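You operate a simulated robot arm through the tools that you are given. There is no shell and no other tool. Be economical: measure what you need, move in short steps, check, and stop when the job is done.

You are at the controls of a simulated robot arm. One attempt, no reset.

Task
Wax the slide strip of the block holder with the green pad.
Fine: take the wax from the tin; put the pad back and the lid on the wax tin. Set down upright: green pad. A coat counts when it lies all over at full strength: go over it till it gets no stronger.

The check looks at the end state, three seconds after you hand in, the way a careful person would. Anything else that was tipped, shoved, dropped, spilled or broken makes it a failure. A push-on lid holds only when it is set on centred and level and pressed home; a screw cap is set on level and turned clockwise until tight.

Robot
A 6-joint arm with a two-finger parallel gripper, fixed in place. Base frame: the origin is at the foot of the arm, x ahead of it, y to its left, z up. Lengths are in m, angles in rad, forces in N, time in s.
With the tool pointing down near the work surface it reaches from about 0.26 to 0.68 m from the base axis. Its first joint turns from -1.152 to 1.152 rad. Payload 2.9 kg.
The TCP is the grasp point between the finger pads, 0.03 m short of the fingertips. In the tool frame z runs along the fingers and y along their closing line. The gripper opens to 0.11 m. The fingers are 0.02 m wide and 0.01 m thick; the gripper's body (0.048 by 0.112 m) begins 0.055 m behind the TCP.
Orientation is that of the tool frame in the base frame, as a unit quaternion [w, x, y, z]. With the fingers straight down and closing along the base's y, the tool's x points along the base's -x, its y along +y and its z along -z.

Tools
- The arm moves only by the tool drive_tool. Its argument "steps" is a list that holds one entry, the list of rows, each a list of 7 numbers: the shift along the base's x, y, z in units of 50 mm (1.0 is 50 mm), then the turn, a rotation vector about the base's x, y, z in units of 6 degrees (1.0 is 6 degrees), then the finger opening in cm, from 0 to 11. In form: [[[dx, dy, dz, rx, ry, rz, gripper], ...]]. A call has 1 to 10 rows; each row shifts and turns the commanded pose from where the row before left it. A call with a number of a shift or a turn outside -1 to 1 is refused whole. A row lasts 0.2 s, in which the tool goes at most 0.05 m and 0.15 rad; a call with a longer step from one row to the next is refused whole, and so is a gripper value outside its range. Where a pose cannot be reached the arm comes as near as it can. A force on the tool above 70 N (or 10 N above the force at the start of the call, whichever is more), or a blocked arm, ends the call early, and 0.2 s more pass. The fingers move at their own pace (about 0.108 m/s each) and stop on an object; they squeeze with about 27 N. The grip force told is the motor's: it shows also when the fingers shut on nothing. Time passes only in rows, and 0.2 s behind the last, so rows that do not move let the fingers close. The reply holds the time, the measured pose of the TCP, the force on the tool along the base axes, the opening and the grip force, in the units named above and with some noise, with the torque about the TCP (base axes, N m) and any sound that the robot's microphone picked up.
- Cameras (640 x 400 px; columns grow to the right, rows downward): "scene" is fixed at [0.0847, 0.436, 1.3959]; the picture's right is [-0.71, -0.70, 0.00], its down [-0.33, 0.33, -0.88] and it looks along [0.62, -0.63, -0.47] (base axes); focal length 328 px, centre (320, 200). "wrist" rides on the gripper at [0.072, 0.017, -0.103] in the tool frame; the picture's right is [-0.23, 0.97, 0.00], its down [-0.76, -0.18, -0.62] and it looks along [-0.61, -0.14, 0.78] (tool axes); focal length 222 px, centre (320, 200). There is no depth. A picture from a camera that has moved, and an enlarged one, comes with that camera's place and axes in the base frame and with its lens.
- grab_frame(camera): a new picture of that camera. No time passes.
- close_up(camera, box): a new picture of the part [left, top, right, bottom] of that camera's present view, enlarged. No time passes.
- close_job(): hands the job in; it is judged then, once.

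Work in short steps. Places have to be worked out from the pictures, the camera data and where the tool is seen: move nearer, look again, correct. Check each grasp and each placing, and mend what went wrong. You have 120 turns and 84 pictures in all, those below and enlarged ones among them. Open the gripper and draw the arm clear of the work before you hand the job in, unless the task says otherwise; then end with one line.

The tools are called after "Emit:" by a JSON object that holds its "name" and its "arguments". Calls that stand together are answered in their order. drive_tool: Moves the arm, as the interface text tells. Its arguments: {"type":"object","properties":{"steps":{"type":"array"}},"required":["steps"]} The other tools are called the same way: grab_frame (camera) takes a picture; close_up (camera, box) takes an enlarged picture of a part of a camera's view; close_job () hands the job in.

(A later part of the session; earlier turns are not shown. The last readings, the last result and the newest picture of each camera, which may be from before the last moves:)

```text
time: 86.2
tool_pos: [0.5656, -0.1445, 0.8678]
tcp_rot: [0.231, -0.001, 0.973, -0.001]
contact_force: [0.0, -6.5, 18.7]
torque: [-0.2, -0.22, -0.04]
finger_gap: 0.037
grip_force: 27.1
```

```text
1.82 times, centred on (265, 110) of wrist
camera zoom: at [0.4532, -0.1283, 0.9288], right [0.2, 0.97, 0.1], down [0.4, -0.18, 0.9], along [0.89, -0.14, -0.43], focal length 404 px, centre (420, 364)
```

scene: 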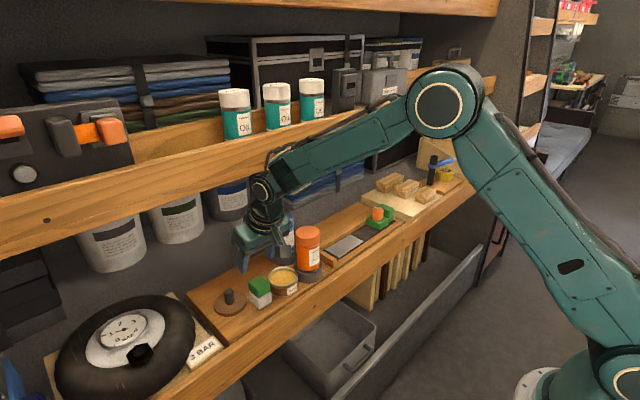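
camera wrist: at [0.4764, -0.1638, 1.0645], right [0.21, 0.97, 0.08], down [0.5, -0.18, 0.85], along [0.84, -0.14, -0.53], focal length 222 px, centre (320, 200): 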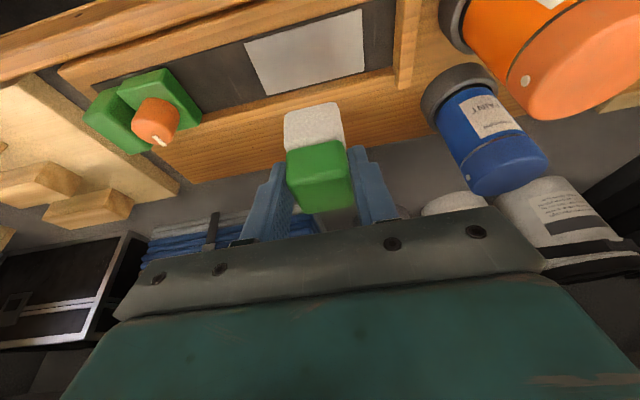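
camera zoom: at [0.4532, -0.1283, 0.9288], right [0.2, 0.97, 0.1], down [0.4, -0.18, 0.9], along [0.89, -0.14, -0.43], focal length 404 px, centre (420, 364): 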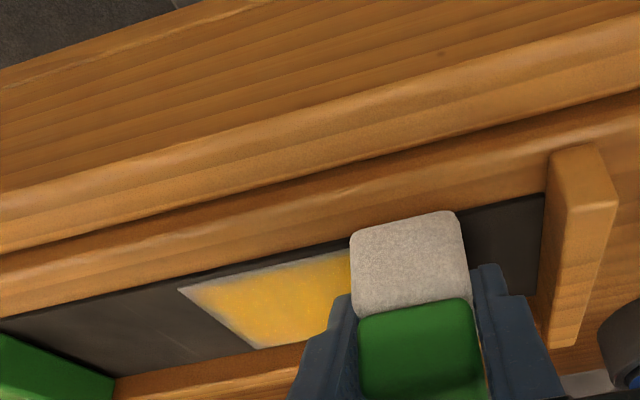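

The near edge still has a thin margin. I'll try nudging a few mm further toward −x while watching Fx for the wall.

Emit:
{"name": "drive_tool", "arguments": {"steps": [[[-0.06, 0, 0, 0, 0, 0, 2.5], [-0.06, 0, 0, 0, 0, 0, 2.5], [0, -0.1, 0, 0, 0, 0, 2.5]]]}}

```text
time: 87.0
tool_pos: [0.559, -0.1473, 0.8668]
tcp_rot: [0.23, -0.002, 0.973, 0.003]
contact_force: [0.2, 8.4, 20.3]
torque: [0.18, -0.27, 0.13]
finger_gap: 0.0371
grip_force: 27.3
```

No wall contact yet, so I can overrun the near edge. Sweeping along it both ways here.

Emit:
{"name": "drive_tool", "arguments": {"steps": [[[0, -0.2, 0, 0, 0, 0, 2.5], [0, -0.25, 0, 0, 0, 0, 2.5], [0, -0.25, 0, 0, 0, 0, 2.5], [0, -0.25, 0, 0, 0, 0, 2.5], [0, -0.25, 0, 0, 0, 0, 2.5], [0, -0.25, 0, 0, 0, 0, 2.5], [0, -0.2, 0, 0, 0, 0, 2.5], [0.2, 0, 0, 0, 0, 0, 2.5], [0.2, 0, 0, 0, 0, 0, 2.5], [0.2, 0, 0, 0, 0, 0, 2.5]]]}}

Emit:
{"name": "drive_tool", "arguments": {"steps": [[[0.09, 0, 0, 0, 0, 0, 2.5], [0, 0.27, 0, 0, 0, 0, 2.5], [0, 0.27, 0, 0, 0, 0, 2.5], [0, 0.27, 0, 0, 0, 0, 2.5], [0, 0.27, 0, 0, 0, 0, 2.5], [0, 0.27, 0, 0, 0, 0, 2.5], [0, 0.27, 0, 0, 0, 0, 2.5], [0, 0.25, 0, 0, 0, 0, 2.5], [-0.25, 0, 0, 0, 0, 0, 2.5], [-0.25, 0, 0, 0, 0, 0, 2.5]]]}}

Emit:
{"name": "drive_tool", "arguments": {"steps": [[[0, 0, 0.7, 0, 0, 0, 2.5], [0, 0, 0.9, 0, 0, 0, 2.5], [0, 0.5, 0.8, 0, 0, 0, 2.5]]]}}

Emit:
{"name": "close_up", "arguments": {"camera": "wrist", "box": [180, 20, 380, 170]}}

Emit:
{"name": "close_up", "arguments": {"camera": "scene", "box": [320, 210, 390, 270]}}

```text
time: 89.2
tool_pos: [0.5875, -0.2317, 0.8673]
tcp_rot: [0.23, -0.001, 0.973, -0.001]
contact_force: [-7.5, 0.4, 21.3]
torque: [-0.05, 0.24, 0.04]
finger_gap: 0.0371
grip_force: 27.0
```

```text
time: 91.4
tool_pos: [0.5692, -0.1361, 0.8659]
tcp_rot: [0.232, -0.001, 0.973, 0.001]
contact_force: [4.6, 2.3, 12.3]
torque: [-0.11, -0.17, 0.07]
finger_gap: 0.0371
grip_force: 26.9
```

```text
time: 92.2
tool_pos: [0.5693, -0.1161, 0.9872]
tcp_rot: [0.229, 0.001, 0.973, 0.0]
contact_force: [-1.1, 1.6, -0.6]
torque: [-0.01, 0.0, 0.0]
finger_gap: 0.0373
grip_force: 27.4
```

```text
2.67 times, centred on (280, 95) of wrist
camera zoom: at [0.457, -0.0991, 1.0483], right [0.2, 0.97, 0.1], down [0.4, -0.18, 0.9], along [0.89, -0.14, -0.43], focal length 592 px, centre (427, 480)
```

zoom: 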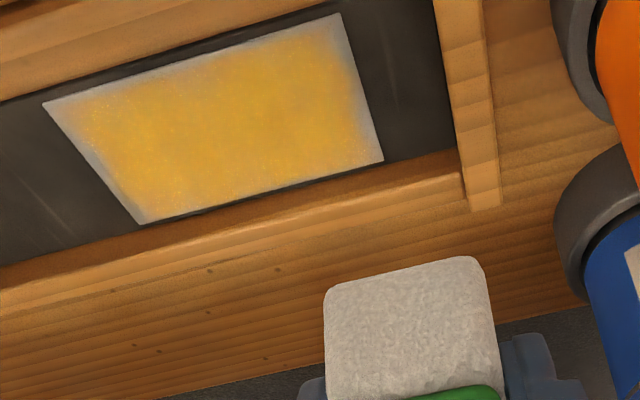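

```text
6.67 times, centred on (355, 240) of scene
camera zoom: at [0.0847, 0.436, 1.3959], right [-0.71, -0.7, 0.0], down [-0.33, 0.33, -0.88], along [0.62, -0.63, -0.47], focal length 2189 px, centre (87, -67)
```

zoom: 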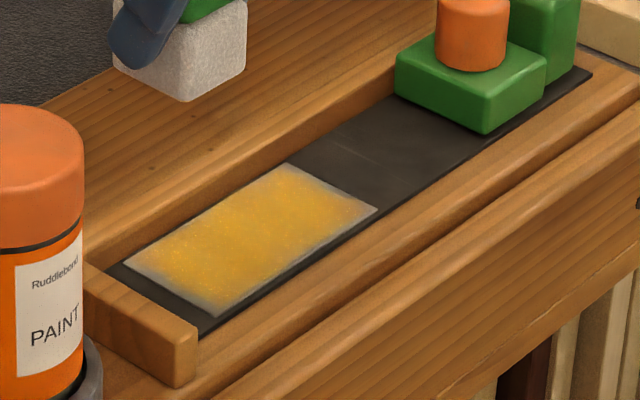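

Margins remain along the borders, so I'll take one tight zoom of the strip to judge them properly.

Emit:
{"name": "close_up", "arguments": {"camera": "wrist", "box": [190, 20, 315, 100]}}

```text
5.00 times, centred on (252, 60) of wrist
camera zoom: at [0.457, -0.0991, 1.0483], right [0.2, 0.97, 0.1], down [0.4, -0.18, 0.9], along [0.89, -0.14, -0.43], focal length 1111 px, centre (658, 900)
```

zoom: 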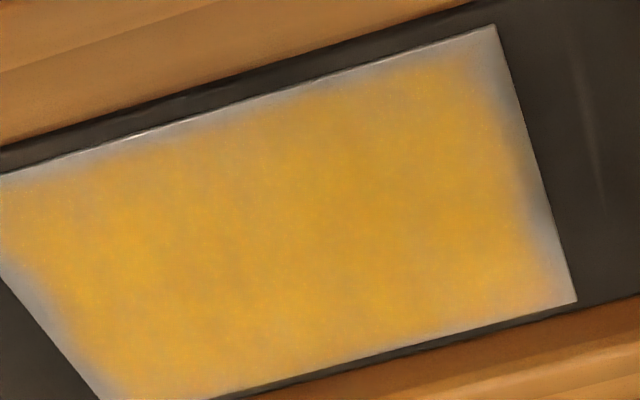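

This zoom is informative. The near edge is fully coated where I overran it (−y half) and grey where I didn't. The end bar is actually further away (y≈−0.095), so I can overrun all the borders. First I'll set the pad on the strip and regrip it higher, since it has slid about 18 mm up between the fingers.

Emit:
{"name": "drive_tool", "arguments": {"steps": [[[0.09, -0.4, 0, 0, 0, 0, 2.5], [0.09, -0.4, -0.2, 0, 0, 0, 2.5], [0.09, -0.4, -0.5, 0, 0, 0, 2.5], [0, 0, -0.7, 0, 0, 0, 2.5], [0, 0, -0.7, 0, 0, 0, 2.5], [0, 0, -0.2, 0, 0, 0, 2.5]]]}}

Emit:
{"name": "drive_tool", "arguments": {"steps": [[[0, 0, -0.06, 0, 0, 0, 2.5]]]}}

Emit:
{"name": "drive_tool", "arguments": {"steps": [[[0, 0, -0.05, 0, 0, 0, 2.5]]]}}

```text
time: 93.6
tool_pos: [0.5823, -0.1736, 0.8731]
tcp_rot: [0.23, 0.001, 0.973, 0.0]
contact_force: [-0.3, -0.3, -0.2]
torque: [0.04, 0.01, 0.02]
finger_gap: 0.0368
grip_force: 27.2
```

```text
time: 94.0
tool_pos: [0.5821, -0.1737, 0.8698]
tcp_rot: [0.23, 0.001, 0.973, 0.0]
contact_force: [-0.3, 0.2, -0.6]
torque: [-0.02, -0.01, -0.05]
finger_gap: 0.0372
grip_force: 26.9
```

```text
time: 94.4
tool_pos: [0.5821, -0.1734, 0.8675]
tcp_rot: [0.231, 0.0, 0.973, 0.0]
contact_force: [-1.5, -0.6, 5.2]
torque: [-0.12, 0.11, -0.05]
finger_gap: 0.0373
grip_force: 27.0
```

Emit:
{"name": "drive_tool", "arguments": {"steps": [[[0, 0, 0, 0, 0, 0, 4], [0, 0, 0, 0, 0, 0, 5], [0, 0, 0.17, 0, 0.55, 0, 5], [0, 0, 0.17, 0, 0.55, 0, 5], [0, 0, 0, 0, 0, 0, 5]]]}}

Emit:
{"name": "close_up", "arguments": {"camera": "wrist", "box": [180, 0, 460, 220]}}

```text
time: 95.6
tool_pos: [0.5826, -0.1734, 0.8839]
tcp_rot: [0.173, 0.0, 0.985, 0.0]
contact_force: [0.6, 0.0, -0.2]
torque: [-0.01, 0.02, 0.01]
finger_gap: 0.05
grip_force: 0.0
```

```text
1.82 times, centred on (320, 110) of wrist
camera zoom: at [0.4771, -0.1569, 0.9577], right [0.21, 0.97, 0.08], down [0.5, -0.18, 0.85], along [0.84, -0.14, -0.53], focal length 404 px, centre (320, 364)
```

zoom: 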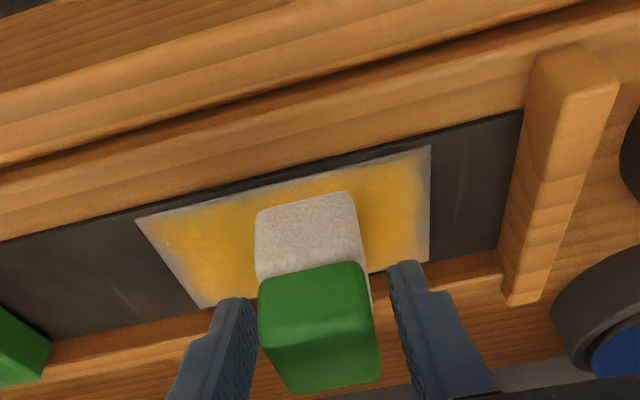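

The pad stands flat on the strip. I'll regrip and head back to the tin for wax.

Emit:
{"name": "drive_tool", "arguments": {"steps": [[[0, 0, 0, 0, 0, 0, 3], [0, 0, 0, 0, 0, 0, 2.5], [0, 0, 0, 0, 0, 0, 2.5], [0, 0, 0, 0, 0, 0, 2.5], [0, 0, 0.5, 0, 0, 0, 2.5], [-0.08, 0, 0.9, 0, 0, 0, 2.5], [-0.08, 0.2, 0.9, 0, 0, 0, 2.5], [0, 0.5, 0.75, 0, 0, 0, 2.5]]]}}

Emit:
{"name": "drive_tool", "arguments": {"steps": [[[0, 0.85, 0, 0, 0, -1, 2.5], [0, 0.85, 0, 0, 0, -1, 2.5], [0, 0.85, 0, 0, 0, -1, 2.5], [0, 0.85, 0, 0, 0, -1, 2.5], [0, 0.6, 0, 0, 0, -1, 2.5], [0, 0, -0.8, 0, 0, 0, 2.5], [0, 0, -0.8, 0, 0, 0, 2.5], [0, 0, -0.5, 0, 0, 0, 2.5]]]}}

Emit:
{"name": "close_up", "arguments": {"camera": "scene", "box": [240, 225, 330, 305]}}

```text
time: 97.4
tool_pos: [0.5737, -0.1372, 1.0357]
tcp_rot: [0.174, 0.0, 0.985, 0.001]
contact_force: [-0.1, 1.2, -0.3]
torque: [0.01, -0.01, -0.01]
finger_gap: 0.0371
grip_force: 26.8
```

```text
time: 99.2
tool_pos: [0.5738, 0.0618, 0.929]
tcp_rot: [0.168, 0.255, 0.951, -0.045]
contact_force: [-0.3, 0.7, -0.9]
torque: [0.0, 0.02, -0.01]
finger_gap: 0.0368
grip_force: 27.1
```

```text
5.00 times, centred on (285, 265) of scene
camera zoom: at [0.0847, 0.436, 1.3959], right [-0.71, -0.7, 0.0], down [-0.33, 0.33, -0.88], along [0.62, -0.63, -0.47], focal length 1642 px, centre (495, -125)
```

zoom: 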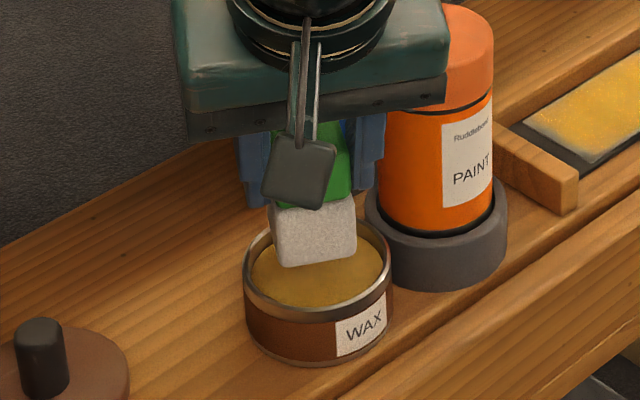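

Over the tin; lowering to the wax.

Emit:
{"name": "drive_tool", "arguments": {"steps": [[[0, 0, -0.2, 0, 0, 0, 2.5], [0, 0, -0.12, 0, 0, 0, 2.5], [0, 0, -0.06, 0, 0, 0, 2.5]]]}}

Emit:
{"name": "drive_tool", "arguments": {"steps": [[[0, 0, -0.05, 0, 0, 0, 2.5]]]}}

```text
time: 100.0
tool_pos: [0.5749, 0.0614, 0.9115]
tcp_rot: [0.168, 0.254, 0.951, -0.045]
contact_force: [-0.3, 0.4, 0.3]
torque: [-0.02, -0.01, -0.01]
finger_gap: 0.0368
grip_force: 26.6
```

```text
time: 100.4
tool_pos: [0.5756, 0.0603, 0.9102]
tcp_rot: [0.168, 0.255, 0.951, -0.045]
contact_force: [-0.2, 0.4, 0.2]
torque: [-0.01, 0.05, 0.02]
finger_gap: 0.0366
grip_force: 27.3
```

Emit:
{"name": "drive_tool", "arguments": {"steps": [[[0, 0, -0.06, 0, 0, 0, 2.5], [0, 0, 0, 0, 0, 0.4, 2.5], [0, 0, 0, 0, 0, -0.4, 2.5], [0, 0, 0, 0, 0, -0.4, 2.5], [0, 0, 0, 0, 0, 0.4, 2.5]]]}}

Emit:
{"name": "drive_tool", "arguments": {"steps": [[[0, 0, 0, 0, 0, 0, 2.5], [0, 0, 0.6, 0, 0, 0, 2.5], [0, 0, 0.9, 0, 0, 0, 2.5], [0, 0, 0.95, 0, 0, 0, 2.5], [0, -0.9, 0.05, 0, 0, 1, 2.5], [0, -0.9, 0, 0, 0, 1, 2.5], [0, -0.9, 0, 0, 0, 1, 2.5], [0, -0.9, 0, 0, 0, 1, 2.5], [0, -0.3, 0, 0, 0, 1, 2.5]]]}}

Emit:
{"name": "drive_tool", "arguments": {"steps": [[[-0.1, 0, -0.9, 0, 0, 0, 2.5], [-0.1, 0, -0.9, 0, 0, 0, 2.5], [0, 0, -0.7, 0, 0, 0, 2.5], [0, 0, -0.3, 0, 0, 0, 2.5]]]}}

```text
time: 101.6
tool_pos: [0.5753, 0.0614, 0.9079]
tcp_rot: [0.17, 0.255, 0.951, -0.044]
contact_force: [4.0, -1.3, 22.0]
torque: [-0.17, -0.34, -0.1]
finger_gap: 0.037
grip_force: 26.7
```

```text
time: 103.6
tool_pos: [0.5732, -0.1324, 1.0312]
tcp_rot: [0.174, -0.002, 0.985, 0.0]
contact_force: [0.5, -0.6, 0.1]
torque: [0.02, -0.01, -0.01]
finger_gap: 0.0371
grip_force: 26.9
```

```text
time: 104.6
tool_pos: [0.5649, -0.1331, 0.8898]
tcp_rot: [0.174, 0.0, 0.985, 0.0]
contact_force: [-0.4, 0.2, 0.8]
torque: [-0.03, 0.03, 0.0]
finger_gap: 0.0371
grip_force: 27.0
```

Emit:
{"name": "drive_tool", "arguments": {"steps": [[[0, 0, -0.1, 0, 0, 0, 2.5], [0, 0, -0.05, 0, 0, 0, 2.5]]]}}

Emit:
{"name": "drive_tool", "arguments": {"steps": [[[0, 0, -0.05, 0, 0, 0, 2.5]]]}}

```text
time: 105.2
tool_pos: [0.5652, -0.1324, 0.8835]
tcp_rot: [0.174, 0.001, 0.985, 0.0]
contact_force: [0.5, -0.2, -1.3]
torque: [0.01, 0.0, 0.03]
finger_gap: 0.037
grip_force: 27.1
```

```text
time: 105.6
tool_pos: [0.5654, -0.1326, 0.8823]
tcp_rot: [0.174, -0.001, 0.985, 0.001]
contact_force: [-2.0, 0.3, 5.8]
torque: [0.1, -0.06, 0.06]
finger_gap: 0.037
grip_force: 27.0
```

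Contact. Stroking across the +y end with real overrun, then along the near edge.

Emit:
{"name": "drive_tool", "arguments": {"steps": [[[0, 0.12, -0.03, 0, 0, 0, 2.5], [0.2, 0, 0, 0, 0, 0, 2.5], [0.2, 0, 0, 0, 0, 0, 2.5], [0.2, 0, 0, 0, 0, 0, 2.5], [-0.2, 0, 0, 0, 0, 0, 2.5], [-0.2, 0, 0, 0, 0, 0, 2.5], [-0.2, 0, 0, 0, 0, 0, 2.5], [-0.12, 0, 0, 0, 0, 0, 2.5], [0, -0.2, 0, 0, 0, 0, 2.5], [0, -0.2, 0, 0, 0, 0, 2.5]]]}}

Emit:
{"name": "close_up", "arguments": {"camera": "wrist", "box": [180, 0, 460, 220]}}

```text
time: 107.8
tool_pos: [0.5588, -0.1455, 0.879]
tcp_rot: [0.173, 0.0, 0.985, 0.0]
contact_force: [-0.5, 1.7, 2.6]
torque: [0.02, -0.04, 0.03]
finger_gap: 0.037
grip_force: 26.9
```

```text
1.82 times, centred on (320, 110) of wrist
camera zoom: at [0.4538, -0.1302, 0.9533], right [0.21, 0.97, 0.08], down [0.5, -0.18, 0.85], along [0.84, -0.14, -0.53], focal length 404 px, centre (320, 364)
```

zoom: 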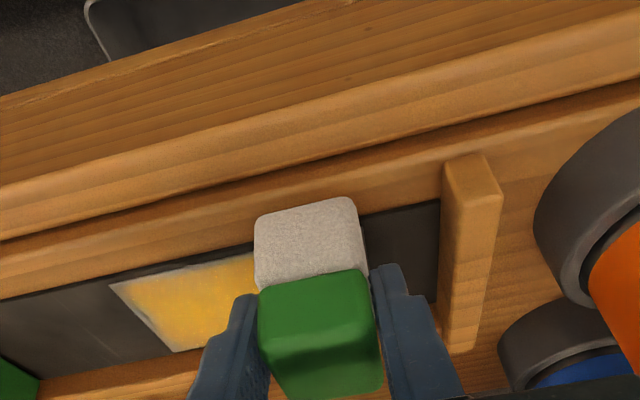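

Force is down to 2.6 N, so I'll press slightly more and run the near edge to beyond the −y end, then cross-stroke there.

Emit:
{"name": "drive_tool", "arguments": {"steps": [[[0, 0.1, -0.05, 0, 0, 0, 2.5], [0, -0.27, 0, 0, 0, 0, 2.5], [0, -0.27, 0, 0, 0, 0, 2.5], [0, -0.27, 0, 0, 0, 0, 2.5], [0, -0.27, 0, 0, 0, 0, 2.5], [0, -0.27, 0, 0, 0, 0, 2.5], [0, -0.27, 0, 0, 0, 0, 2.5], [0, -0.27, 0, 0, 0, 0, 2.5], [0, -0.1, 0, 0, 0, 0, 2.5]]]}}

Emit:
{"name": "drive_tool", "arguments": {"steps": [[[0, 0, -0.02, 0, 0, 0, 2.5], [0.2, 0, 0, 0, 0, 0, 2.5], [0.2, 0, 0, 0, 0, 0, 2.5], [0.2, 0, 0, 0, 0, 0, 2.5], [0.1, 0, 0, 0, 0, 0, 2.5], [-0.2, 0, 0, 0, 0, 0, 2.5], [-0.2, 0, 0, 0, 0, 0, 2.5], [-0.2, 0, 0, 0, 0, 0, 2.5], [-0.1, 0, 0, 0, 0, 0, 2.5]]]}}

Emit:
{"name": "drive_tool", "arguments": {"steps": [[[0, 0.3, -0.02, 0, 0, 0, 2.5], [0, 0.3, 0, 0, 0, 0, 2.5], [0, 0.3, 0, 0, 0, 0, 2.5], [0, 0.3, 0, 0, 0, 0, 2.5], [0, 0.3, 0, 0, 0, 0, 2.5], [0, 0.3, 0, 0, 0, 0, 2.5], [0, 0.3, 0, 0, 0, 0, 2.5], [0, 0.2, 0, 0, 0, 0, 2.5]]]}}

Emit:
{"name": "drive_tool", "arguments": {"steps": [[[0, 0, -0.02, 0, 0, 0, 2.5], [0.2, 0, 0, 0, 0, 0, 2.5], [0.2, 0, 0, 0, 0, 0, 2.5], [0.2, 0, 0, 0, 0, 0, 2.5], [0.1, 0, 0, 0, 0, 0, 2.5], [-0.2, 0, 0, 0, 0, 0, 2.5], [-0.2, 0, 0, 0, 0, 0, 2.5], [-0.2, 0, 0, 0, 0, 0, 2.5], [-0.1, 0, 0, 0, 0, 0, 2.5]]]}}

```text
time: 109.8
tool_pos: [0.5584, -0.2418, 0.8796]
tcp_rot: [0.174, -0.001, 0.985, 0.001]
contact_force: [-0.3, 7.6, 20.8]
torque: [0.24, -0.24, 0.13]
finger_gap: 0.037
grip_force: 27.1
```

```text
time: 111.8
tool_pos: [0.5587, -0.242, 0.8769]
tcp_rot: [0.174, 0.0, 0.985, -0.001]
contact_force: [6.0, 1.0, 13.4]
torque: [0.0, -0.4, 0.0]
finger_gap: 0.0369
grip_force: 27.3
```

```text
time: 113.6
tool_pos: [0.5575, -0.1258, 0.875]
tcp_rot: [0.175, 0.0, 0.985, 0.0]
contact_force: [2.7, -6.5, 22.3]
torque: [-0.24, -0.24, -0.06]
finger_gap: 0.037
grip_force: 27.0
```

```text
time: 115.6
tool_pos: [0.5569, -0.126, 0.8735]
tcp_rot: [0.174, 0.0, 0.985, 0.001]
contact_force: [-0.3, -0.9, -0.7]
torque: [-0.01, -0.02, 0.01]
finger_gap: 0.0372
grip_force: 27.6
```

Good pressure throughout. I'll lift and inspect.

Emit:
{"name": "drive_tool", "arguments": {"steps": [[[0, 0, 0.6, 0, 0, 0, 2.5], [0.1, 0, 0.9, 0, 0, 0, 2.5], [0.1, 0.2, 0.8, 0, 0, 0, 2.5]]]}}

Emit:
{"name": "close_up", "arguments": {"camera": "wrist", "box": [165, 30, 325, 140]}}

```text
time: 116.4
tool_pos: [0.5692, -0.1165, 0.9909]
tcp_rot: [0.174, 0.001, 0.985, 0.0]
contact_force: [0.4, -0.1, -0.8]
torque: [-0.01, 0.01, 0.02]
finger_gap: 0.0369
grip_force: 27.7
```

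```text
3.64 times, centred on (245, 85) of wrist
camera zoom: at [0.4654, -0.1015, 1.064], right [0.21, 0.97, 0.08], down [0.5, -0.18, 0.85], along [0.84, -0.14, -0.53], focal length 808 px, centre (593, 618)
```

zoom: 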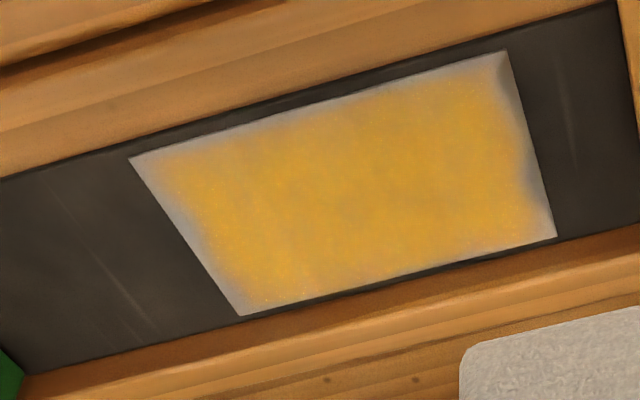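

A soft margin of about 4 mm remains, slightly better than before. To test whether wax supply is the limit, I'll reload fully with longer contact and then work one border only.

Emit:
{"name": "drive_tool", "arguments": {"steps": [[[0, 0, 0.8, 0, 0, 0, 2.5], [0.02, 0.712, 0, 0, 0, -1, 2.5], [0.02, 0.712, 0, 0, 0, -1, 2.5], [0.02, 0.712, 0, 0, 0, -1, 2.5], [0.02, 0.712, 0, 0, 0, -1, 2.5], [0.02, 0.712, 0, 0, 0, -1, 2.5], [0, 0, -0.8, 0, 0, 0, 2.5], [0, 0, -0.8, 0, 0, 0, 2.5], [0, 0, -0.6, 0, 0, 0, 2.5], [0, 0, -0.2, 0, 0, 0, 2.5]]]}}

Emit:
{"name": "drive_tool", "arguments": {"steps": [[[0, 0, -0.08, 0, 0, 0, 2.5], [0, 0, -0.05, 0, 0, 0, 2.5]]]}}

```text
time: 118.6
tool_pos: [0.5711, 0.0616, 0.91]
tcp_rot: [0.168, 0.254, 0.951, -0.045]
contact_force: [0.4, -0.1, -0.6]
torque: [0.01, 0.0, 0.0]
finger_gap: 0.037
grip_force: 27.1
```

```text
time: 119.2
tool_pos: [0.5719, 0.0615, 0.9042]
tcp_rot: [0.168, 0.255, 0.951, -0.045]
contact_force: [-0.1, -0.4, -0.5]
torque: [0.01, 0.03, 0.01]
finger_gap: 0.0374
grip_force: 27.2
```

Emit:
{"name": "drive_tool", "arguments": {"steps": [[[0, 0, -0.06, 0, 0, 0, 2.5]]]}}

Emit:
{"name": "drive_tool", "arguments": {"steps": [[[0, 0, -0.05, 0, 0, 0, 2.5]]]}}

```text
time: 119.6
tool_pos: [0.573, 0.0608, 0.8994]
tcp_rot: [0.167, 0.255, 0.951, -0.045]
contact_force: [0.9, -1.1, -0.2]
torque: [-0.01, 0.02, 0.03]
finger_gap: 0.0372
grip_force: 27.1
```

```text
time: 120.0
tool_pos: [0.5733, 0.062, 0.8985]
tcp_rot: [0.168, 0.254, 0.951, -0.045]
contact_force: [-1.8, -0.4, 1.9]
torque: [0.05, 0.04, 0.03]
finger_gap: 0.0373
grip_force: 27.3
```

Emit:
{"name": "drive_tool", "arguments": {"steps": [[[0, 0, -0.04, 0, 0, 0, 2.5], [0, 0, 0, 0, 0, 0.7, 2.5], [0, 0, 0, 0, 0, 0.3, 2.5], [0, 0, 0, 0, 0, -0.7, 2.5], [0, 0, 0, 0, 0, -0.7, 2.5], [0, 0, 0, 0, 0, -0.6, 2.5], [0, 0, 0, 0, 0, 0.7, 2.5], [0, 0, 0, 0, 0, 0.3, 2.5], [0, 0, 0, 0, 0, 0, 2.5]]]}}

Emit:
{"name": "drive_tool", "arguments": {"steps": [[[0, 0, 0.6, 0, 0, 0, 2.5], [0, 0, 0.95, 0, 0, 0, 2.5], [0, 0, 0.95, 0, 0, 0, 2.5], [0, -0.9, 0.15, 0, 0, 1, 2.5], [0, -0.9, 0, 0, 0, 1, 2.5], [0, -0.9, 0, 0, 0, 1, 2.5], [0, -0.9, 0, 0, 0, 1, 2.5], [0, -0.15, 0, 0, 0, 1, 2.5], [0, 0, -0.9, 0, 0, 0, 2.5], [0, 0, -0.9, 0, 0, 0, 2.5]]]}}

Emit:
{"name": "drive_tool", "arguments": {"steps": [[[-0.1, 0, -0.7, 0, 0, 0, 2.5], [-0.1, 0, -0.35, 0, 0, 0, 2.5]]]}}

```text
time: 122.0
tool_pos: [0.573, 0.0603, 0.8959]
tcp_rot: [0.169, 0.255, 0.951, -0.045]
contact_force: [0.8, -1.4, 21.0]
torque: [-0.2, -0.21, -0.02]
finger_gap: 0.0371
grip_force: 26.8
```

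```text
time: 124.2
tool_pos: [0.5741, -0.126, 0.9367]
tcp_rot: [0.175, -0.001, 0.985, 0.0]
contact_force: [-0.1, 0.0, -0.1]
torque: [-0.03, -0.01, 0.05]
finger_gap: 0.0368
grip_force: 26.6
```

```text
time: 124.8
tool_pos: [0.5638, -0.1254, 0.8846]
tcp_rot: [0.174, -0.002, 0.985, 0.001]
contact_force: [0.1, 0.4, -0.4]
torque: [-0.01, 0.0, 0.01]
finger_gap: 0.0373
grip_force: 27.1
```

Emit:
{"name": "drive_tool", "arguments": {"steps": [[[0, 0, -0.14, 0, 0, 0, 2.5], [0, 0, -0.08, 0, 0, 0, 2.5]]]}}

Emit:
{"name": "drive_tool", "arguments": {"steps": [[[0, 0, -0.05, 0, 0, 0, 2.5]]]}}

Emit:
{"name": "drive_tool", "arguments": {"steps": [[[0, 0, -0.05, 0, 0, 0, 2.5]]]}}

```text
time: 125.4
tool_pos: [0.5638, -0.1261, 0.8731]
tcp_rot: [0.175, 0.0, 0.985, 0.0]
contact_force: [-0.9, 0.3, -0.3]
torque: [0.03, 0.03, -0.01]
finger_gap: 0.037
grip_force: 26.8
```

```text
time: 125.8
tool_pos: [0.563, -0.1272, 0.871]
tcp_rot: [0.173, 0.0, 0.985, 0.001]
contact_force: [-0.1, 0.3, -0.2]
torque: [0.02, -0.02, 0.0]
finger_gap: 0.0372
grip_force: 27.5
```

```text
time: 126.2
tool_pos: [0.5648, -0.1268, 0.8712]
tcp_rot: [0.177, 0.0, 0.984, -0.001]
contact_force: [-7.8, 1.3, 19.0]
torque: [0.06, 0.18, 0.0]
finger_gap: 0.0371
grip_force: 27.3
```

19 N. I'll rub back and forth over the +y border at several x positions.

Emit:
{"name": "drive_tool", "arguments": {"steps": [[[-0.06, -0.3, 0, 0, 0, 0, 2.5], [0, 0.36, 0, 0, 0, 0, 2.5], [0.22, 0, 0, 0, 0, 0, 2.5], [0, -0.3, 0, 0, 0, 0, 2.5], [0, 0.3, 0, 0, 0, 0, 2.5], [0.22, 0, 0, 0, 0, 0, 2.5], [0, -0.3, 0, 0, 0, 0, 2.5], [0, 0.3, 0, 0, 0, 0, 2.5], [0.22, 0, 0, 0, 0, 0, 2.5], [0, -0.3, 0, 0, 0, 0, 2.5]]]}}

Emit:
{"name": "drive_tool", "arguments": {"steps": [[[0, -0.3, 0, 0, 0, 0, 2.5], [0, -0.3, 0, 0, 0, 0, 2.5], [0, -0.2, 0, 0, 0, 0, 2.5]]]}}

Emit:
{"name": "close_up", "arguments": {"camera": "wrist", "box": [240, 20, 440, 170]}}

```text
time: 128.4
tool_pos: [0.5923, -0.1374, 0.8689]
tcp_rot: [0.172, 0.0, 0.985, 0.001]
contact_force: [-4.8, 3.8, 3.4]
torque: [0.05, 0.09, 0.0]
finger_gap: 0.0371
grip_force: 26.9
```

```text
time: 129.2
tool_pos: [0.592, -0.1779, 0.8699]
tcp_rot: [0.173, 0.0, 0.985, 0.0]
contact_force: [-6.9, 2.6, -0.4]
torque: [0.11, 0.29, 0.06]
finger_gap: 0.0372
grip_force: 27.1
```

```text
2.67 times, centred on (340, 95) of wrist
camera zoom: at [0.4884, -0.1619, 0.9432], right [0.21, 0.97, 0.08], down [0.5, -0.18, 0.85], along [0.84, -0.14, -0.53], focal length 592 px, centre (267, 480)
```

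zoom: 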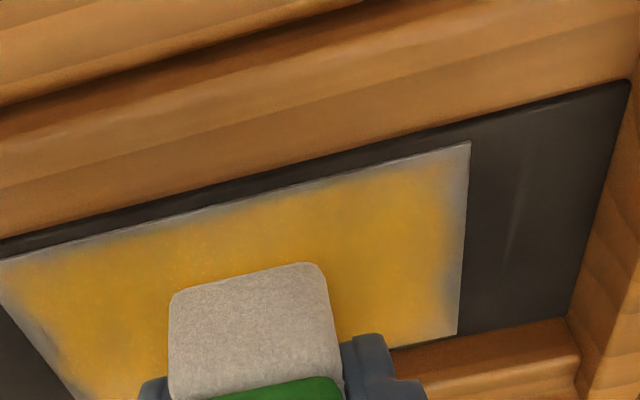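

That's revealing: with fresh wax and heavy rubbing, the overrun borders barely change, while the far edge, which I never overran, is full. So overrunning probably lifts the pad off the strip onto the surrounding floor. I'll regrip higher, then rub with the pad edge aligned to the strip edges.

Emit:
{"name": "drive_tool", "arguments": {"steps": [[[-0.2, 0, 0, 0, 0, 0, 2.5], [0, 0, -0.03, 0, 0, 0, 2.5]]]}}

Emit:
{"name": "drive_tool", "arguments": {"steps": [[[0, 0, -0.02, 0, 0, 0, 2.5], [0, 0, 0, 0, 0, 0, 2.5]]]}}

```text
time: 129.8
tool_pos: [0.583, -0.1789, 0.8675]
tcp_rot: [0.174, 0.0, 0.985, 0.0]
contact_force: [0.0, -0.5, 1.4]
torque: [0.0, 0.03, 0.01]
finger_gap: 0.0371
grip_force: 27.7
```

```text
time: 130.4
tool_pos: [0.5848, -0.1794, 0.8694]
tcp_rot: [0.175, 0.0, 0.985, -0.001]
contact_force: [-1.3, -0.2, 11.4]
torque: [0.01, 0.15, -0.02]
finger_gap: 0.037
grip_force: 26.9
```

Emit:
{"name": "drive_tool", "arguments": {"steps": [[[0, 0, 0, 0, 0, 0, 4], [0, 0, 0, 0, 0, 0, 5], [0, 0, 0.2, 0, 0, 0, 5], [0, 0, 0.14, 0, 0, 0, 5], [0, 0, 0, 0, 0, 0, 3], [0, 0, 0, 0, 0, 0, 2.5], [0, 0, 0, 0, 0, 0, 2.5], [0, 0, 0, 0, 0, 0, 2.5]]]}}

Emit:
{"name": "drive_tool", "arguments": {"steps": [[[0, 0, -0.05, 0, 0, 0, 2.5], [0, 0, 0, 0, 0, 0, 2.5]]]}}

```text
time: 132.2
tool_pos: [0.5828, -0.1787, 0.8844]
tcp_rot: [0.174, 0.0, 0.985, 0.0]
contact_force: [0.0, 0.1, 0.3]
torque: [-0.01, -0.05, -0.03]
finger_gap: 0.037
grip_force: 27.2
```

```text
time: 132.8
tool_pos: [0.5845, -0.1794, 0.8843]
tcp_rot: [0.177, -0.001, 0.984, 0.0]
contact_force: [-6.4, 1.1, 19.0]
torque: [0.06, 0.42, 0.02]
finger_gap: 0.0373
grip_force: 27.5
```

Regripped with 19 N. Rubbing at the +y end, pad edge aligned with the strip edge.

Emit:
{"name": "drive_tool", "arguments": {"steps": [[[0, 0.32, 0.02, 0, 0, 0, 2.5], [0, 0.32, 0, 0, 0, 0, 2.5], [0.16, 0, 0, 0, 0, 0, 2.5], [-0.16, 0.02, 0, 0, 0, 0, 2.5], [-0.16, 0, 0, 0, 0, 0, 2.5], [0.16, 0.02, 0, 0, 0, 0, 2.5], [0.16, 0, 0, 0, 0, 0, 2.5], [-0.16, 0.02, 0, 0, 0, 0, 2.5], [-0.16, 0, 0, 0, 0, 0, 2.5], [0, -0.4, 0, 0, 0, 0, 2.5]]]}}

Emit:
{"name": "drive_tool", "arguments": {"steps": [[[0, -0.35, 0, 0, 0, 0, 2.5], [0, -0.35, 0, 0, 0, 0, 2.5], [0, -0.36, 0, 0, 0, 0, 2.5], [0.16, 0, 0, 0, 0, 0, 2.5], [0.16, 0, 0, 0, 0, 0, 2.5]]]}}

Emit:
{"name": "close_up", "arguments": {"camera": "wrist", "box": [270, 20, 470, 170]}}

```text
time: 135.0
tool_pos: [0.5755, -0.1621, 0.8838]
tcp_rot: [0.174, -0.001, 0.985, 0.0]
contact_force: [-2.1, 4.8, 17.7]
torque: [0.25, -0.23, 0.07]
finger_gap: 0.037
grip_force: 26.9
```

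```text
time: 136.2
tool_pos: [0.5913, -0.2182, 0.8806]
tcp_rot: [0.174, 0.002, 0.985, 0.0]
contact_force: [-4.8, -2.0, 15.1]
torque: [-0.16, -0.09, -0.08]
finger_gap: 0.0372
grip_force: 27.1
```

```text
2.67 times, centred on (370, 95) of wrist
camera zoom: at [0.486, -0.2018, 0.956], right [0.22, 0.97, 0.08], down [0.5, -0.18, 0.85], along [0.84, -0.14, -0.53], focal length 592 px, centre (187, 480)
```

zoom: 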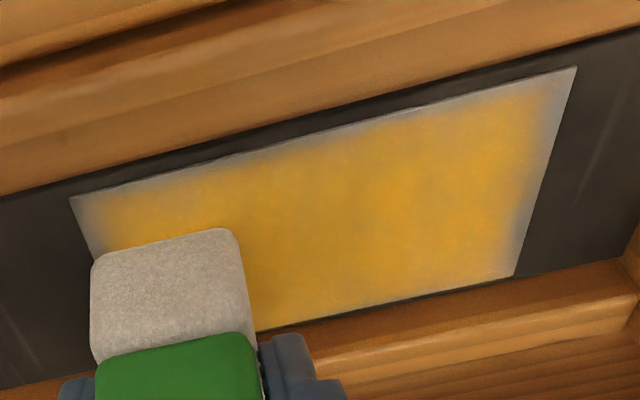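

The remaining +y margin is now even and sharp-edged and didn't change with this rub, which suggests it has saturated. The −y end still looks blotchy near its corner, so I'll rub it aligned, then with slight overruns, and pass the near edge again.

Emit:
{"name": "drive_tool", "arguments": {"steps": [[[-0.16, 0, -0.02, 0, 0, 0, 2.5], [-0.16, 0, 0, 0, 0, 0, 2.5], [0.16, -0.04, 0, 0, 0, 0, 2.5], [0.16, 0, 0, 0, 0, 0, 2.5], [-0.16, -0.04, 0, 0, 0, 0, 2.5], [-0.16, 0, 0, 0, 0, 0, 2.5], [-0.06, 0, 0, 0, 0, 0, 2.5], [0.18, -0.08, 0, 0, 0, 0, 2.5], [-0.18, -0.08, 0, 0, 0, 0, 2.5], [0, 0.3, 0, 0, 0, 0, 2.5]]]}}

Emit:
{"name": "drive_tool", "arguments": {"steps": [[[0, -0.3, -0.02, 0, 0, 0, 2.5], [-0.06, 0, 0, 0, 0, 0, 2.5], [0, 0.27, 0, 0, 0, 0, 2.5], [0, 0.27, 0, 0, 0, 0, 2.5], [0, 0.27, 0, 0, 0, 0, 2.5], [0, 0.27, 0, 0, 0, 0, 2.5], [0, 0.27, 0, 0, 0, 0, 2.5], [0, 0.27, 0, 0, 0, 0, 2.5], [0, 0.27, 0, 0, 0, 0, 2.5], [0, 0.1, 0, 0, 0, 0, 2.5]]]}}

Emit:
{"name": "drive_tool", "arguments": {"steps": [[[0.16, 0, -0.02, 0, 0, 0, 2.5], [0.16, 0, 0, 0, 0, 0, 2.5], [0.1, 0, 0, 0, 0, 0, 2.5], [-0.16, 0.06, 0, 0, 0, 0, 2.5], [-0.16, 0, 0, 0, 0, 0, 2.5], [-0.1, 0.06, 0, 0, 0, 0, 2.5], [0.2, 0, 0, 0, 0, 0, 2.5], [0.2, 0, 0, 0, 0, 0, 2.5]]]}}

```text
time: 138.4
tool_pos: [0.5699, -0.2142, 0.8815]
tcp_rot: [0.174, 0.001, 0.985, 0.0]
contact_force: [0.5, -3.8, 9.1]
torque: [-0.22, -0.27, -0.11]
finger_gap: 0.0372
grip_force: 27.6
```

```text
time: 140.6
tool_pos: [0.5698, -0.1302, 0.8817]
tcp_rot: [0.175, 0.001, 0.985, -0.002]
contact_force: [-0.1, -8.4, 21.9]
torque: [-0.25, -0.07, -0.05]
finger_gap: 0.0372
grip_force: 27.0
```

```text
time: 142.4
tool_pos: [0.5894, -0.1223, 0.8788]
tcp_rot: [0.174, 0.0, 0.985, 0.0]
contact_force: [0.2, -0.2, 1.0]
torque: [-0.03, 0.03, -0.01]
finger_gap: 0.0369
grip_force: 26.8
```

I'll lift to the same viewpoint as before (t=116) and compare directly.

Emit:
{"name": "drive_tool", "arguments": {"steps": [[[-0.1, 0.04, 0.6, 0, 0, 0, 2.5], [-0.15, 0.05, 0.85, 0, 0, 0, 2.5], [-0.15, 0.04, 0.8, 0, 0, 0, 2.5]]]}}

Emit:
{"name": "close_up", "arguments": {"camera": "wrist", "box": [165, 30, 325, 140]}}

```text
time: 143.2
tool_pos: [0.5685, -0.1144, 0.99]
tcp_rot: [0.173, 0.001, 0.985, 0.0]
contact_force: [0.1, -0.7, -1.5]
torque: [-0.01, -0.01, -0.02]
finger_gap: 0.0372
grip_force: 27.5
```

```text
3.64 times, centred on (245, 85) of wrist
camera zoom: at [0.4641, -0.0987, 1.0643], right [0.21, 0.97, 0.08], down [0.5, -0.18, 0.85], along [0.84, -0.14, -0.53], focal length 808 px, centre (593, 618)
```

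zoom: 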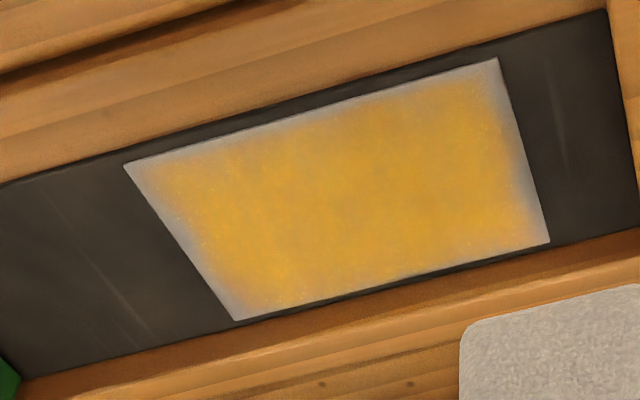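

The margins are now thin, smooth and even on all four sides, and the earlier blotches are gone. I'll reload once more and do a final full perimeter pass.

Emit:
{"name": "drive_tool", "arguments": {"steps": [[[0, 0, 0.8, 0, 0, 0, 2.5], [0.02, 0.705, 0, 0, 0, -1, 2.5], [0.02, 0.705, 0, 0, 0, -1, 2.5], [0.02, 0.705, 0, 0, 0, -1, 2.5], [0.03, 0.705, 0, 0, 0, -1, 2.5], [0.03, 0.705, 0, 0, 0, -1, 2.5], [0, 0, -0.8, 0, 0, 0, 2.5], [0, 0, -0.8, 0, 0, 0, 2.5], [0, 0, -0.5, 0, 0, 0, 2.5], [0, 0, -0.2, 0, 0, 0, 2.5]]]}}

Emit:
{"name": "drive_tool", "arguments": {"steps": [[[0, 0, -0.07, 0, 0, 0, 2.5]]]}}

Emit:
{"name": "drive_tool", "arguments": {"steps": [[[0, 0, -0.05, 0, 0, 0, 2.5]]]}}

```text
time: 145.4
tool_pos: [0.5735, 0.0603, 0.9162]
tcp_rot: [0.168, 0.254, 0.951, -0.045]
contact_force: [0.1, 0.6, -0.7]
torque: [0.01, 0.01, 0.02]
finger_gap: 0.0369
grip_force: 26.9
```

```text
time: 145.8
tool_pos: [0.574, 0.0618, 0.9136]
tcp_rot: [0.167, 0.254, 0.952, -0.045]
contact_force: [0.1, -0.3, -0.8]
torque: [-0.01, -0.03, 0.01]
finger_gap: 0.0372
grip_force: 27.1
```

```text
time: 146.2
tool_pos: [0.574, 0.0609, 0.9109]
tcp_rot: [0.168, 0.255, 0.951, -0.045]
contact_force: [0.2, 0.7, 0.1]
torque: [-0.02, 0.0, 0.05]
finger_gap: 0.0371
grip_force: 26.6
```

Emit:
{"name": "drive_tool", "arguments": {"steps": [[[0, 0, -0.06, 0, 0, 0, 2.5], [0, 0, 0, 0, 0, 0, 2.5]]]}}

Emit:
{"name": "drive_tool", "arguments": {"steps": [[[0, 0, -0.04, 0, 0, 0, 2.5], [0, 0, 0, 0, 0, 0, 2.5]]]}}

```text
time: 146.8
tool_pos: [0.574, 0.0595, 0.9078]
tcp_rot: [0.167, 0.254, 0.951, -0.045]
contact_force: [0.0, -1.3, -0.6]
torque: [0.01, -0.02, -0.03]
finger_gap: 0.0371
grip_force: 27.1
```

```text
time: 147.4
tool_pos: [0.5743, 0.0609, 0.9067]
tcp_rot: [0.167, 0.255, 0.951, -0.045]
contact_force: [1.2, 0.0, -0.5]
torque: [0.01, -0.03, -0.02]
finger_gap: 0.0372
grip_force: 26.6
```

Emit:
{"name": "drive_tool", "arguments": {"steps": [[[0, 0, -0.07, 0, 0, 0, 2.5], [0, 0, 0, 0, 0, 0, 2.5]]]}}

Emit:
{"name": "drive_tool", "arguments": {"steps": [[[0, 0, -0.03, 0, 0, 0, 2.5], [0, 0, 0, 0, 0, 0.7, 2.5], [0, 0, 0, 0, 0, -0.7, 2.5], [0, 0, 0, 0, 0, -0.7, 2.5], [0, 0, 0, 0, 0, 0.7, 2.5], [0, 0, 0, 0, 0, 0, 2.5]]]}}

```text
time: 148.0
tool_pos: [0.5745, 0.0604, 0.9032]
tcp_rot: [0.168, 0.255, 0.951, -0.044]
contact_force: [-2.7, 0.2, 9.9]
torque: [0.02, 0.15, 0.03]
finger_gap: 0.0369
grip_force: 27.1
```

```text
time: 149.4
tool_pos: [0.5755, 0.0602, 0.9022]
tcp_rot: [0.169, 0.254, 0.951, -0.045]
contact_force: [2.8, -1.5, 21.2]
torque: [-0.22, -0.33, -0.01]
finger_gap: 0.0372
grip_force: 27.4
```

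Loaded. Back to the strip's +y end.

Emit:
{"name": "drive_tool", "arguments": {"steps": [[[0, 0, 0.7, 0, 0, 0, 2.5], [0, 0, 0.95, 0, 0, 0, 2.5], [0, 0, 0.95, 0, 0, 0, 2.5], [0, -0.9, 0, 0, 0, 1, 2.5], [0, -0.9, 0, 0, 0, 1, 2.5], [0, -0.9, 0, 0, 0, 1, 2.5], [0, -0.9, 0, 0, 0, 1, 2.5], [0, -0.51, 0, 0, 0, 1, 2.5], [0, 0, -0.9, 0, 0, 0, 2.5], [0, 0, -0.9, 0, 0, 0, 2.5]]]}}

Emit:
{"name": "drive_tool", "arguments": {"steps": [[[0, 0, -0.7, 0, 0, 0, 2.5], [0, 0, -0.3, 0, 0, 0, 2.5], [0, 0, -0.12, 0, 0, 0, 2.5]]]}}

Emit:
{"name": "drive_tool", "arguments": {"steps": [[[0, 0, -0.06, 0, 0, 0, 2.5]]]}}

```text
time: 151.6
tool_pos: [0.5745, -0.1473, 0.9391]
tcp_rot: [0.173, -0.001, 0.985, 0.0]
contact_force: [0.2, -0.1, -0.6]
torque: [-0.04, 0.02, 0.0]
finger_gap: 0.0371
grip_force: 26.4
```

```text
time: 152.4
tool_pos: [0.5746, -0.1479, 0.8845]
tcp_rot: [0.174, 0.0, 0.985, 0.0]
contact_force: [-0.5, -1.2, -0.5]
torque: [0.0, 0.03, -0.02]
finger_gap: 0.0369
grip_force: 26.5
```

```text
time: 152.8
tool_pos: [0.5763, -0.147, 0.8818]
tcp_rot: [0.174, 0.0, 0.985, 0.0]
contact_force: [1.0, 0.1, -1.0]
torque: [0.01, -0.01, 0.02]
finger_gap: 0.037
grip_force: 26.7
```

Emit:
{"name": "drive_tool", "arguments": {"steps": [[[0, 0, -0.06, 0, 0, 0, 2.5], [0, 0, 0, 0, 0, 0, 2.5]]]}}

Emit:
{"name": "drive_tool", "arguments": {"steps": [[[0, 0, -0.05, 0, 0, 0, 2.5], [0, 0, 0, 0, 0, 0, 2.5]]]}}

```text
time: 153.4
tool_pos: [0.575, -0.1456, 0.8781]
tcp_rot: [0.174, 0.0, 0.985, 0.0]
contact_force: [0.2, -0.1, -1.0]
torque: [0.01, 0.03, -0.01]
finger_gap: 0.0373
grip_force: 27.5
```

```text
time: 154.0
tool_pos: [0.5751, -0.1469, 0.8776]
tcp_rot: [0.174, 0.0, 0.985, 0.0]
contact_force: [-2.4, -0.6, 7.4]
torque: [0.04, -0.03, 0.0]
finger_gap: 0.0369
grip_force: 27.1
```

Contact. Full perimeter pass: +y end, near edge, −y end, far edge.

Emit:
{"name": "drive_tool", "arguments": {"steps": [[[0, 0.1, -0.04, 0, 0, 0, 2.5], [0.18, 0, 0, 0, 0, 0, 2.5], [0.16, 0.06, 0, 0, 0, 0, 2.5], [-0.18, 0, 0, 0, 0, 0, 2.5], [-0.2, 0.06, 0, 0, 0, 0, 2.5], [0.18, 0, 0, 0, 0, 0, 2.5], [0.18, 0.08, 0, 0, 0, 0, 2.5], [-0.2, 0, 0, 0, 0, 0, 2.5], [-0.26, 0, 0, 0, 0, 0, 2.5], [0, -0.3, 0, 0, 0, 0, 2.5]]]}}

Emit:
{"name": "drive_tool", "arguments": {"steps": [[[0, -0.25, -0.03, 0, 0, 0, 2.5], [0, -0.25, 0, 0, 0, 0, 2.5], [0, -0.25, 0, 0, 0, 0, 2.5], [0, -0.25, 0, 0, 0, 0, 2.5], [0, -0.25, 0, 0, 0, 0, 2.5], [0, -0.25, 0, 0, 0, 0, 2.5], [0.18, -0.05, 0, 0, 0, 0, 2.5], [0.18, 0, 0, 0, 0, 0, 2.5], [0.16, -0.08, 0, 0, 0, 0, 2.5], [-0.2, 0, 0, 0, 0, 0, 2.5]]]}}

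Emit:
{"name": "drive_tool", "arguments": {"steps": [[[-0.2, 0, -0.03, 0, 0, 0, 2.5], [-0.05, -0.08, 0, 0, 0, 0, 2.5], [0.2, 0, 0, 0, 0, 0, 2.5], [0.22, 0, 0, 0, 0, 0, 2.5], [0, 0.3, 0, 0, 0, 0, 2.5], [0, 0.3, 0, 0, 0, 0, 2.5], [0, 0.3, 0, 0, 0, 0, 2.5], [0, 0.3, 0, 0, 0, 0, 2.5], [0, 0.3, 0, 0, 0, 0, 2.5], [0, 0.3, 0, 0, 0, 0, 2.5]]]}}

Emit:
{"name": "drive_tool", "arguments": {"steps": [[[0, 0.3, 0, 0, 0, 0, 2.5], [-0.2, 0, -0.02, 0, 0, 0, 2.5], [-0.2, 0, 0, 0, 0, 0, 2.5], [-0.1, 0, 0, 0, 0, 0, 2.5], [0, -0.3, 0, 0, 0, 0, 2.5], [0, -0.3, 0, 0, 0, 0, 2.5], [0, -0.3, 0, 0, 0, 0, 2.5], [0, -0.3, 0, 0, 0, 0, 2.5], [0, -0.3, 0, 0, 0, 0, 2.5], [0, -0.3, 0, 0, 0, 0, 2.5]]]}}

```text
time: 156.2
tool_pos: [0.5689, -0.1448, 0.8739]
tcp_rot: [0.173, 0.0, 0.985, 0.001]
contact_force: [-0.4, 4.2, 8.8]
torque: [0.14, -0.11, 0.04]
finger_gap: 0.0372
grip_force: 27.1
```

```text
time: 158.4
tool_pos: [0.5842, -0.2282, 0.8729]
tcp_rot: [0.176, 0.0, 0.984, 0.0]
contact_force: [4.4, 0.5, 12.4]
torque: [-0.04, -0.2, -0.02]
finger_gap: 0.037
grip_force: 27.2
```

```text
time: 160.6
tool_pos: [0.594, -0.1411, 0.8713]
tcp_rot: [0.174, 0.0, 0.985, 0.0]
contact_force: [0.0, -5.3, 16.3]
torque: [-0.17, -0.03, -0.02]
finger_gap: 0.0372
grip_force: 26.9
```

```text
time: 162.8
tool_pos: [0.5676, -0.2167, 0.8704]
tcp_rot: [0.173, 0.0, 0.985, 0.0]
contact_force: [-0.5, 1.7, 7.7]
torque: [0.03, -0.2, 0.02]
finger_gap: 0.037
grip_force: 27.4
```

Pass complete with good pressure throughout. Before leaving, I'll regrip the pad higher at mid-strip for a clean set-down, then lift and take one check picture.

Emit:
{"name": "drive_tool", "arguments": {"steps": [[[0.3, 0.3, 0, 0, 0, 0, 2.5], [0, 0.3, 0, 0, 0, 0, 2.5], [0, 0, 0, 0, 0, 0, 2.5]]]}}

Emit:
{"name": "drive_tool", "arguments": {"steps": [[[0, 0, 0, 0, 0, 0, 4], [0, 0, 0, 0, 0, 0, 5], [0, 0, 0.14, 0, 0, 0, 5], [0, 0, 0.14, 0, 0, 0, 5], [0, 0, 0, 0, 0, 0, 3], [0, 0, 0, 0, 0, 0, 2.5], [0, 0, 0, 0, 0, 0, 2.5], [0, 0, 0, 0, 0, 0, 2.5]]]}}

Emit:
{"name": "drive_tool", "arguments": {"steps": [[[-0.1, 0.3, 0.6, 0, 0, 0, 2.5], [-0.1, 0.6, 0.8, 0, 0, 0, 2.5], [-0.07, 0.57, 0.75, 0, 0, 0, 2.5]]]}}

Emit:
{"name": "close_up", "arguments": {"camera": "wrist", "box": [165, 30, 425, 210]}}

```text
time: 163.6
tool_pos: [0.5825, -0.1853, 0.8701]
tcp_rot: [0.175, 0.001, 0.985, 0.0]
contact_force: [0.4, -2.6, 8.4]
torque: [-0.11, 0.0, 0.0]
finger_gap: 0.0369
grip_force: 26.6
```

```text
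time: 165.4
tool_pos: [0.583, -0.1869, 0.8843]
tcp_rot: [0.173, 0.0, 0.985, 0.0]
contact_force: [1.0, -0.5, 0.8]
torque: [-0.07, -0.01, -0.03]
finger_gap: 0.0369
grip_force: 27.4
```

```text
refused: row 2 steps farther than a row can; nothing moved
```

```text
2.22 times, centred on (295, 120) of wrist
camera zoom: at [0.4782, -0.1698, 0.9583], right [0.21, 0.97, 0.08], down [0.5, -0.18, 0.85], along [0.84, -0.14, -0.53], focal length 494 px, centre (376, 378)
```

zoom: 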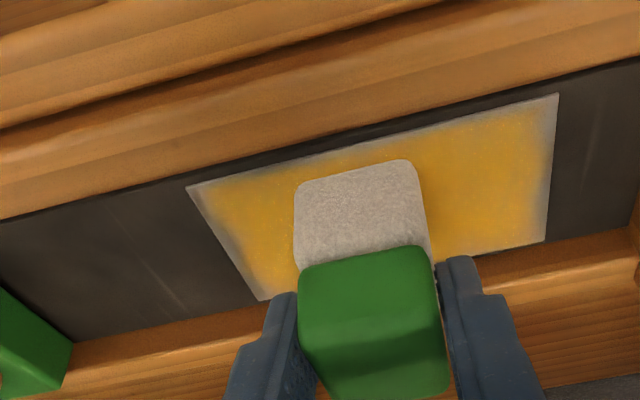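

The margin narrowed again on the +y end (fresh wax first), while the −y end, done last, is still thin. Wax supply matters, so I'll do another loaded pass with the −y end and near edge first, using the known heights.

Emit:
{"name": "drive_tool", "arguments": {"steps": [[[0, 0, 0.6, 0, 0, 0, 2.5], [-0.09, 0, 0.9, 0, 0, 0, 2.5], [-0.09, 0, 0.9, 0, 0, 0, 2.5], [0, 0, 0.5, 0, 0, 0, 2.5], [0, 0.83, 0, 0, 0, -0.84, 2.5], [0, 0.83, 0, 0, 0, -0.84, 2.5], [0, 0.83, 0, 0, 0, -0.83, 2.5], [0, 0.83, 0, 0, 0, -0.83, 2.5], [0, 0.83, 0, 0, 0, -0.83, 2.5], [0, 0.81, 0, 0, 0, -0.83, 2.5]]]}}

Emit:
{"name": "drive_tool", "arguments": {"steps": [[[0, 0, -0.8, 0, 0, 0, 2.5], [0, 0, -0.8, 0, 0, 0, 2.5], [0, 0, -0.5, 0, 0, 0, 2.5], [0, 0, -0.2, 0, 0, 0, 2.5], [0, 0, 0, 0, 0, 0, 2.5]]]}}

Emit:
{"name": "drive_tool", "arguments": {"steps": [[[0, 0, -0.08, 0, 0, 0, 2.5], [0, 0, -0.04, 0, 0, 0, 2.5]]]}}

```text
time: 167.6
tool_pos: [0.5746, 0.0599, 1.0326]
tcp_rot: [0.169, 0.257, 0.951, -0.046]
contact_force: [-0.6, -0.5, -0.4]
torque: [-0.04, 0.0, 0.0]
finger_gap: 0.0367
grip_force: 26.7
```

```text
time: 168.8
tool_pos: [0.5752, 0.0617, 0.9131]
tcp_rot: [0.167, 0.255, 0.951, -0.045]
contact_force: [0.1, -0.5, -1.0]
torque: [0.01, -0.03, 0.04]
finger_gap: 0.0367
grip_force: 27.1
```

```text
time: 169.4
tool_pos: [0.5738, 0.0625, 0.9099]
tcp_rot: [0.17, 0.255, 0.951, -0.045]
contact_force: [-3.0, -0.8, 9.9]
torque: [-0.19, 0.21, -0.01]
finger_gap: 0.0369
grip_force: 27.0
```

Emit:
{"name": "drive_tool", "arguments": {"steps": [[[0, 0, -0.02, 0, 0, 0.7, 2.5], [0, 0, 0, 0, 0, -0.7, 2.5], [0, 0, 0, 0, 0, -0.7, 2.5], [0, 0, 0, 0, 0, 0.7, 2.5], [0, 0, 0, 0, 0, 0, 2.5], [0, 0, 0, 0, 0, 0, 2.5], [0, 0, 0.6, 0, 0, 0, 2.5], [0, 0, 0.95, 0, 0, 0, 2.5], [0, 0, 0.9, 0, 0, 0, 2.5]]]}}

Emit:
{"name": "drive_tool", "arguments": {"steps": [[[0, -0.93, 0, 0, 0, 0.84, 2.5], [0, -0.93, 0, 0, 0, 0.84, 2.5], [0, -0.93, 0, 0, 0, 0.83, 2.5], [0, -0.93, 0, 0, 0, 0.83, 2.5], [0, -0.93, 0, 0, 0, 0.83, 2.5], [0, -0.94, 0, 0, 0, 0.83, 2.5], [0, 0, -0.9, 0, 0, 0, 2.5], [0, 0, -0.9, 0, 0, 0, 2.5], [0, 0, -0.8, 0, 0, 0, 2.5]]]}}

Emit:
{"name": "drive_tool", "arguments": {"steps": [[[0, 0, -0.12, 0, 0, 0, 2.5], [0, 0, -0.08, 0, 0, 0, 2.5]]]}}

```text
time: 171.4
tool_pos: [0.572, 0.0638, 1.03]
tcp_rot: [0.168, 0.255, 0.951, -0.045]
contact_force: [-0.2, 0.4, -0.8]
torque: [0.0, 0.0, -0.01]
finger_gap: 0.0368
grip_force: 26.7
```

```text
time: 173.4
tool_pos: [0.5736, -0.2185, 0.8972]
tcp_rot: [0.174, -0.001, 0.985, 0.0]
contact_force: [0.3, -0.2, -0.7]
torque: [-0.02, 0.02, -0.01]
finger_gap: 0.037
grip_force: 27.0
```

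```text
time: 174.0
tool_pos: [0.5738, -0.2189, 0.8895]
tcp_rot: [0.173, 0.0, 0.985, 0.0]
contact_force: [-0.1, -0.3, -1.7]
torque: [-0.01, 0.02, -0.02]
finger_gap: 0.0371
grip_force: 27.0
```

Emit:
{"name": "drive_tool", "arguments": {"steps": [[[0, 0, -0.08, 0, 0, 0, 2.5], [0, 0, 0, 0, 0, 0, 2.5]]]}}

Emit:
{"name": "drive_tool", "arguments": {"steps": [[[0, 0, -0.06, 0, 0, 0, 2.5], [0, 0, 0, 0, 0, 0, 2.5]]]}}

```text
time: 174.6
tool_pos: [0.5735, -0.2196, 0.8854]
tcp_rot: [0.174, -0.001, 0.985, 0.0]
contact_force: [0.3, 0.1, 0.3]
torque: [-0.04, -0.02, -0.01]
finger_gap: 0.037
grip_force: 26.7
```

```text
time: 175.2
tool_pos: [0.5746, -0.2176, 0.8834]
tcp_rot: [0.174, 0.0, 0.985, 0.0]
contact_force: [-2.8, 1.4, 10.5]
torque: [0.19, 0.01, 0.07]
finger_gap: 0.0372
grip_force: 27.3
```

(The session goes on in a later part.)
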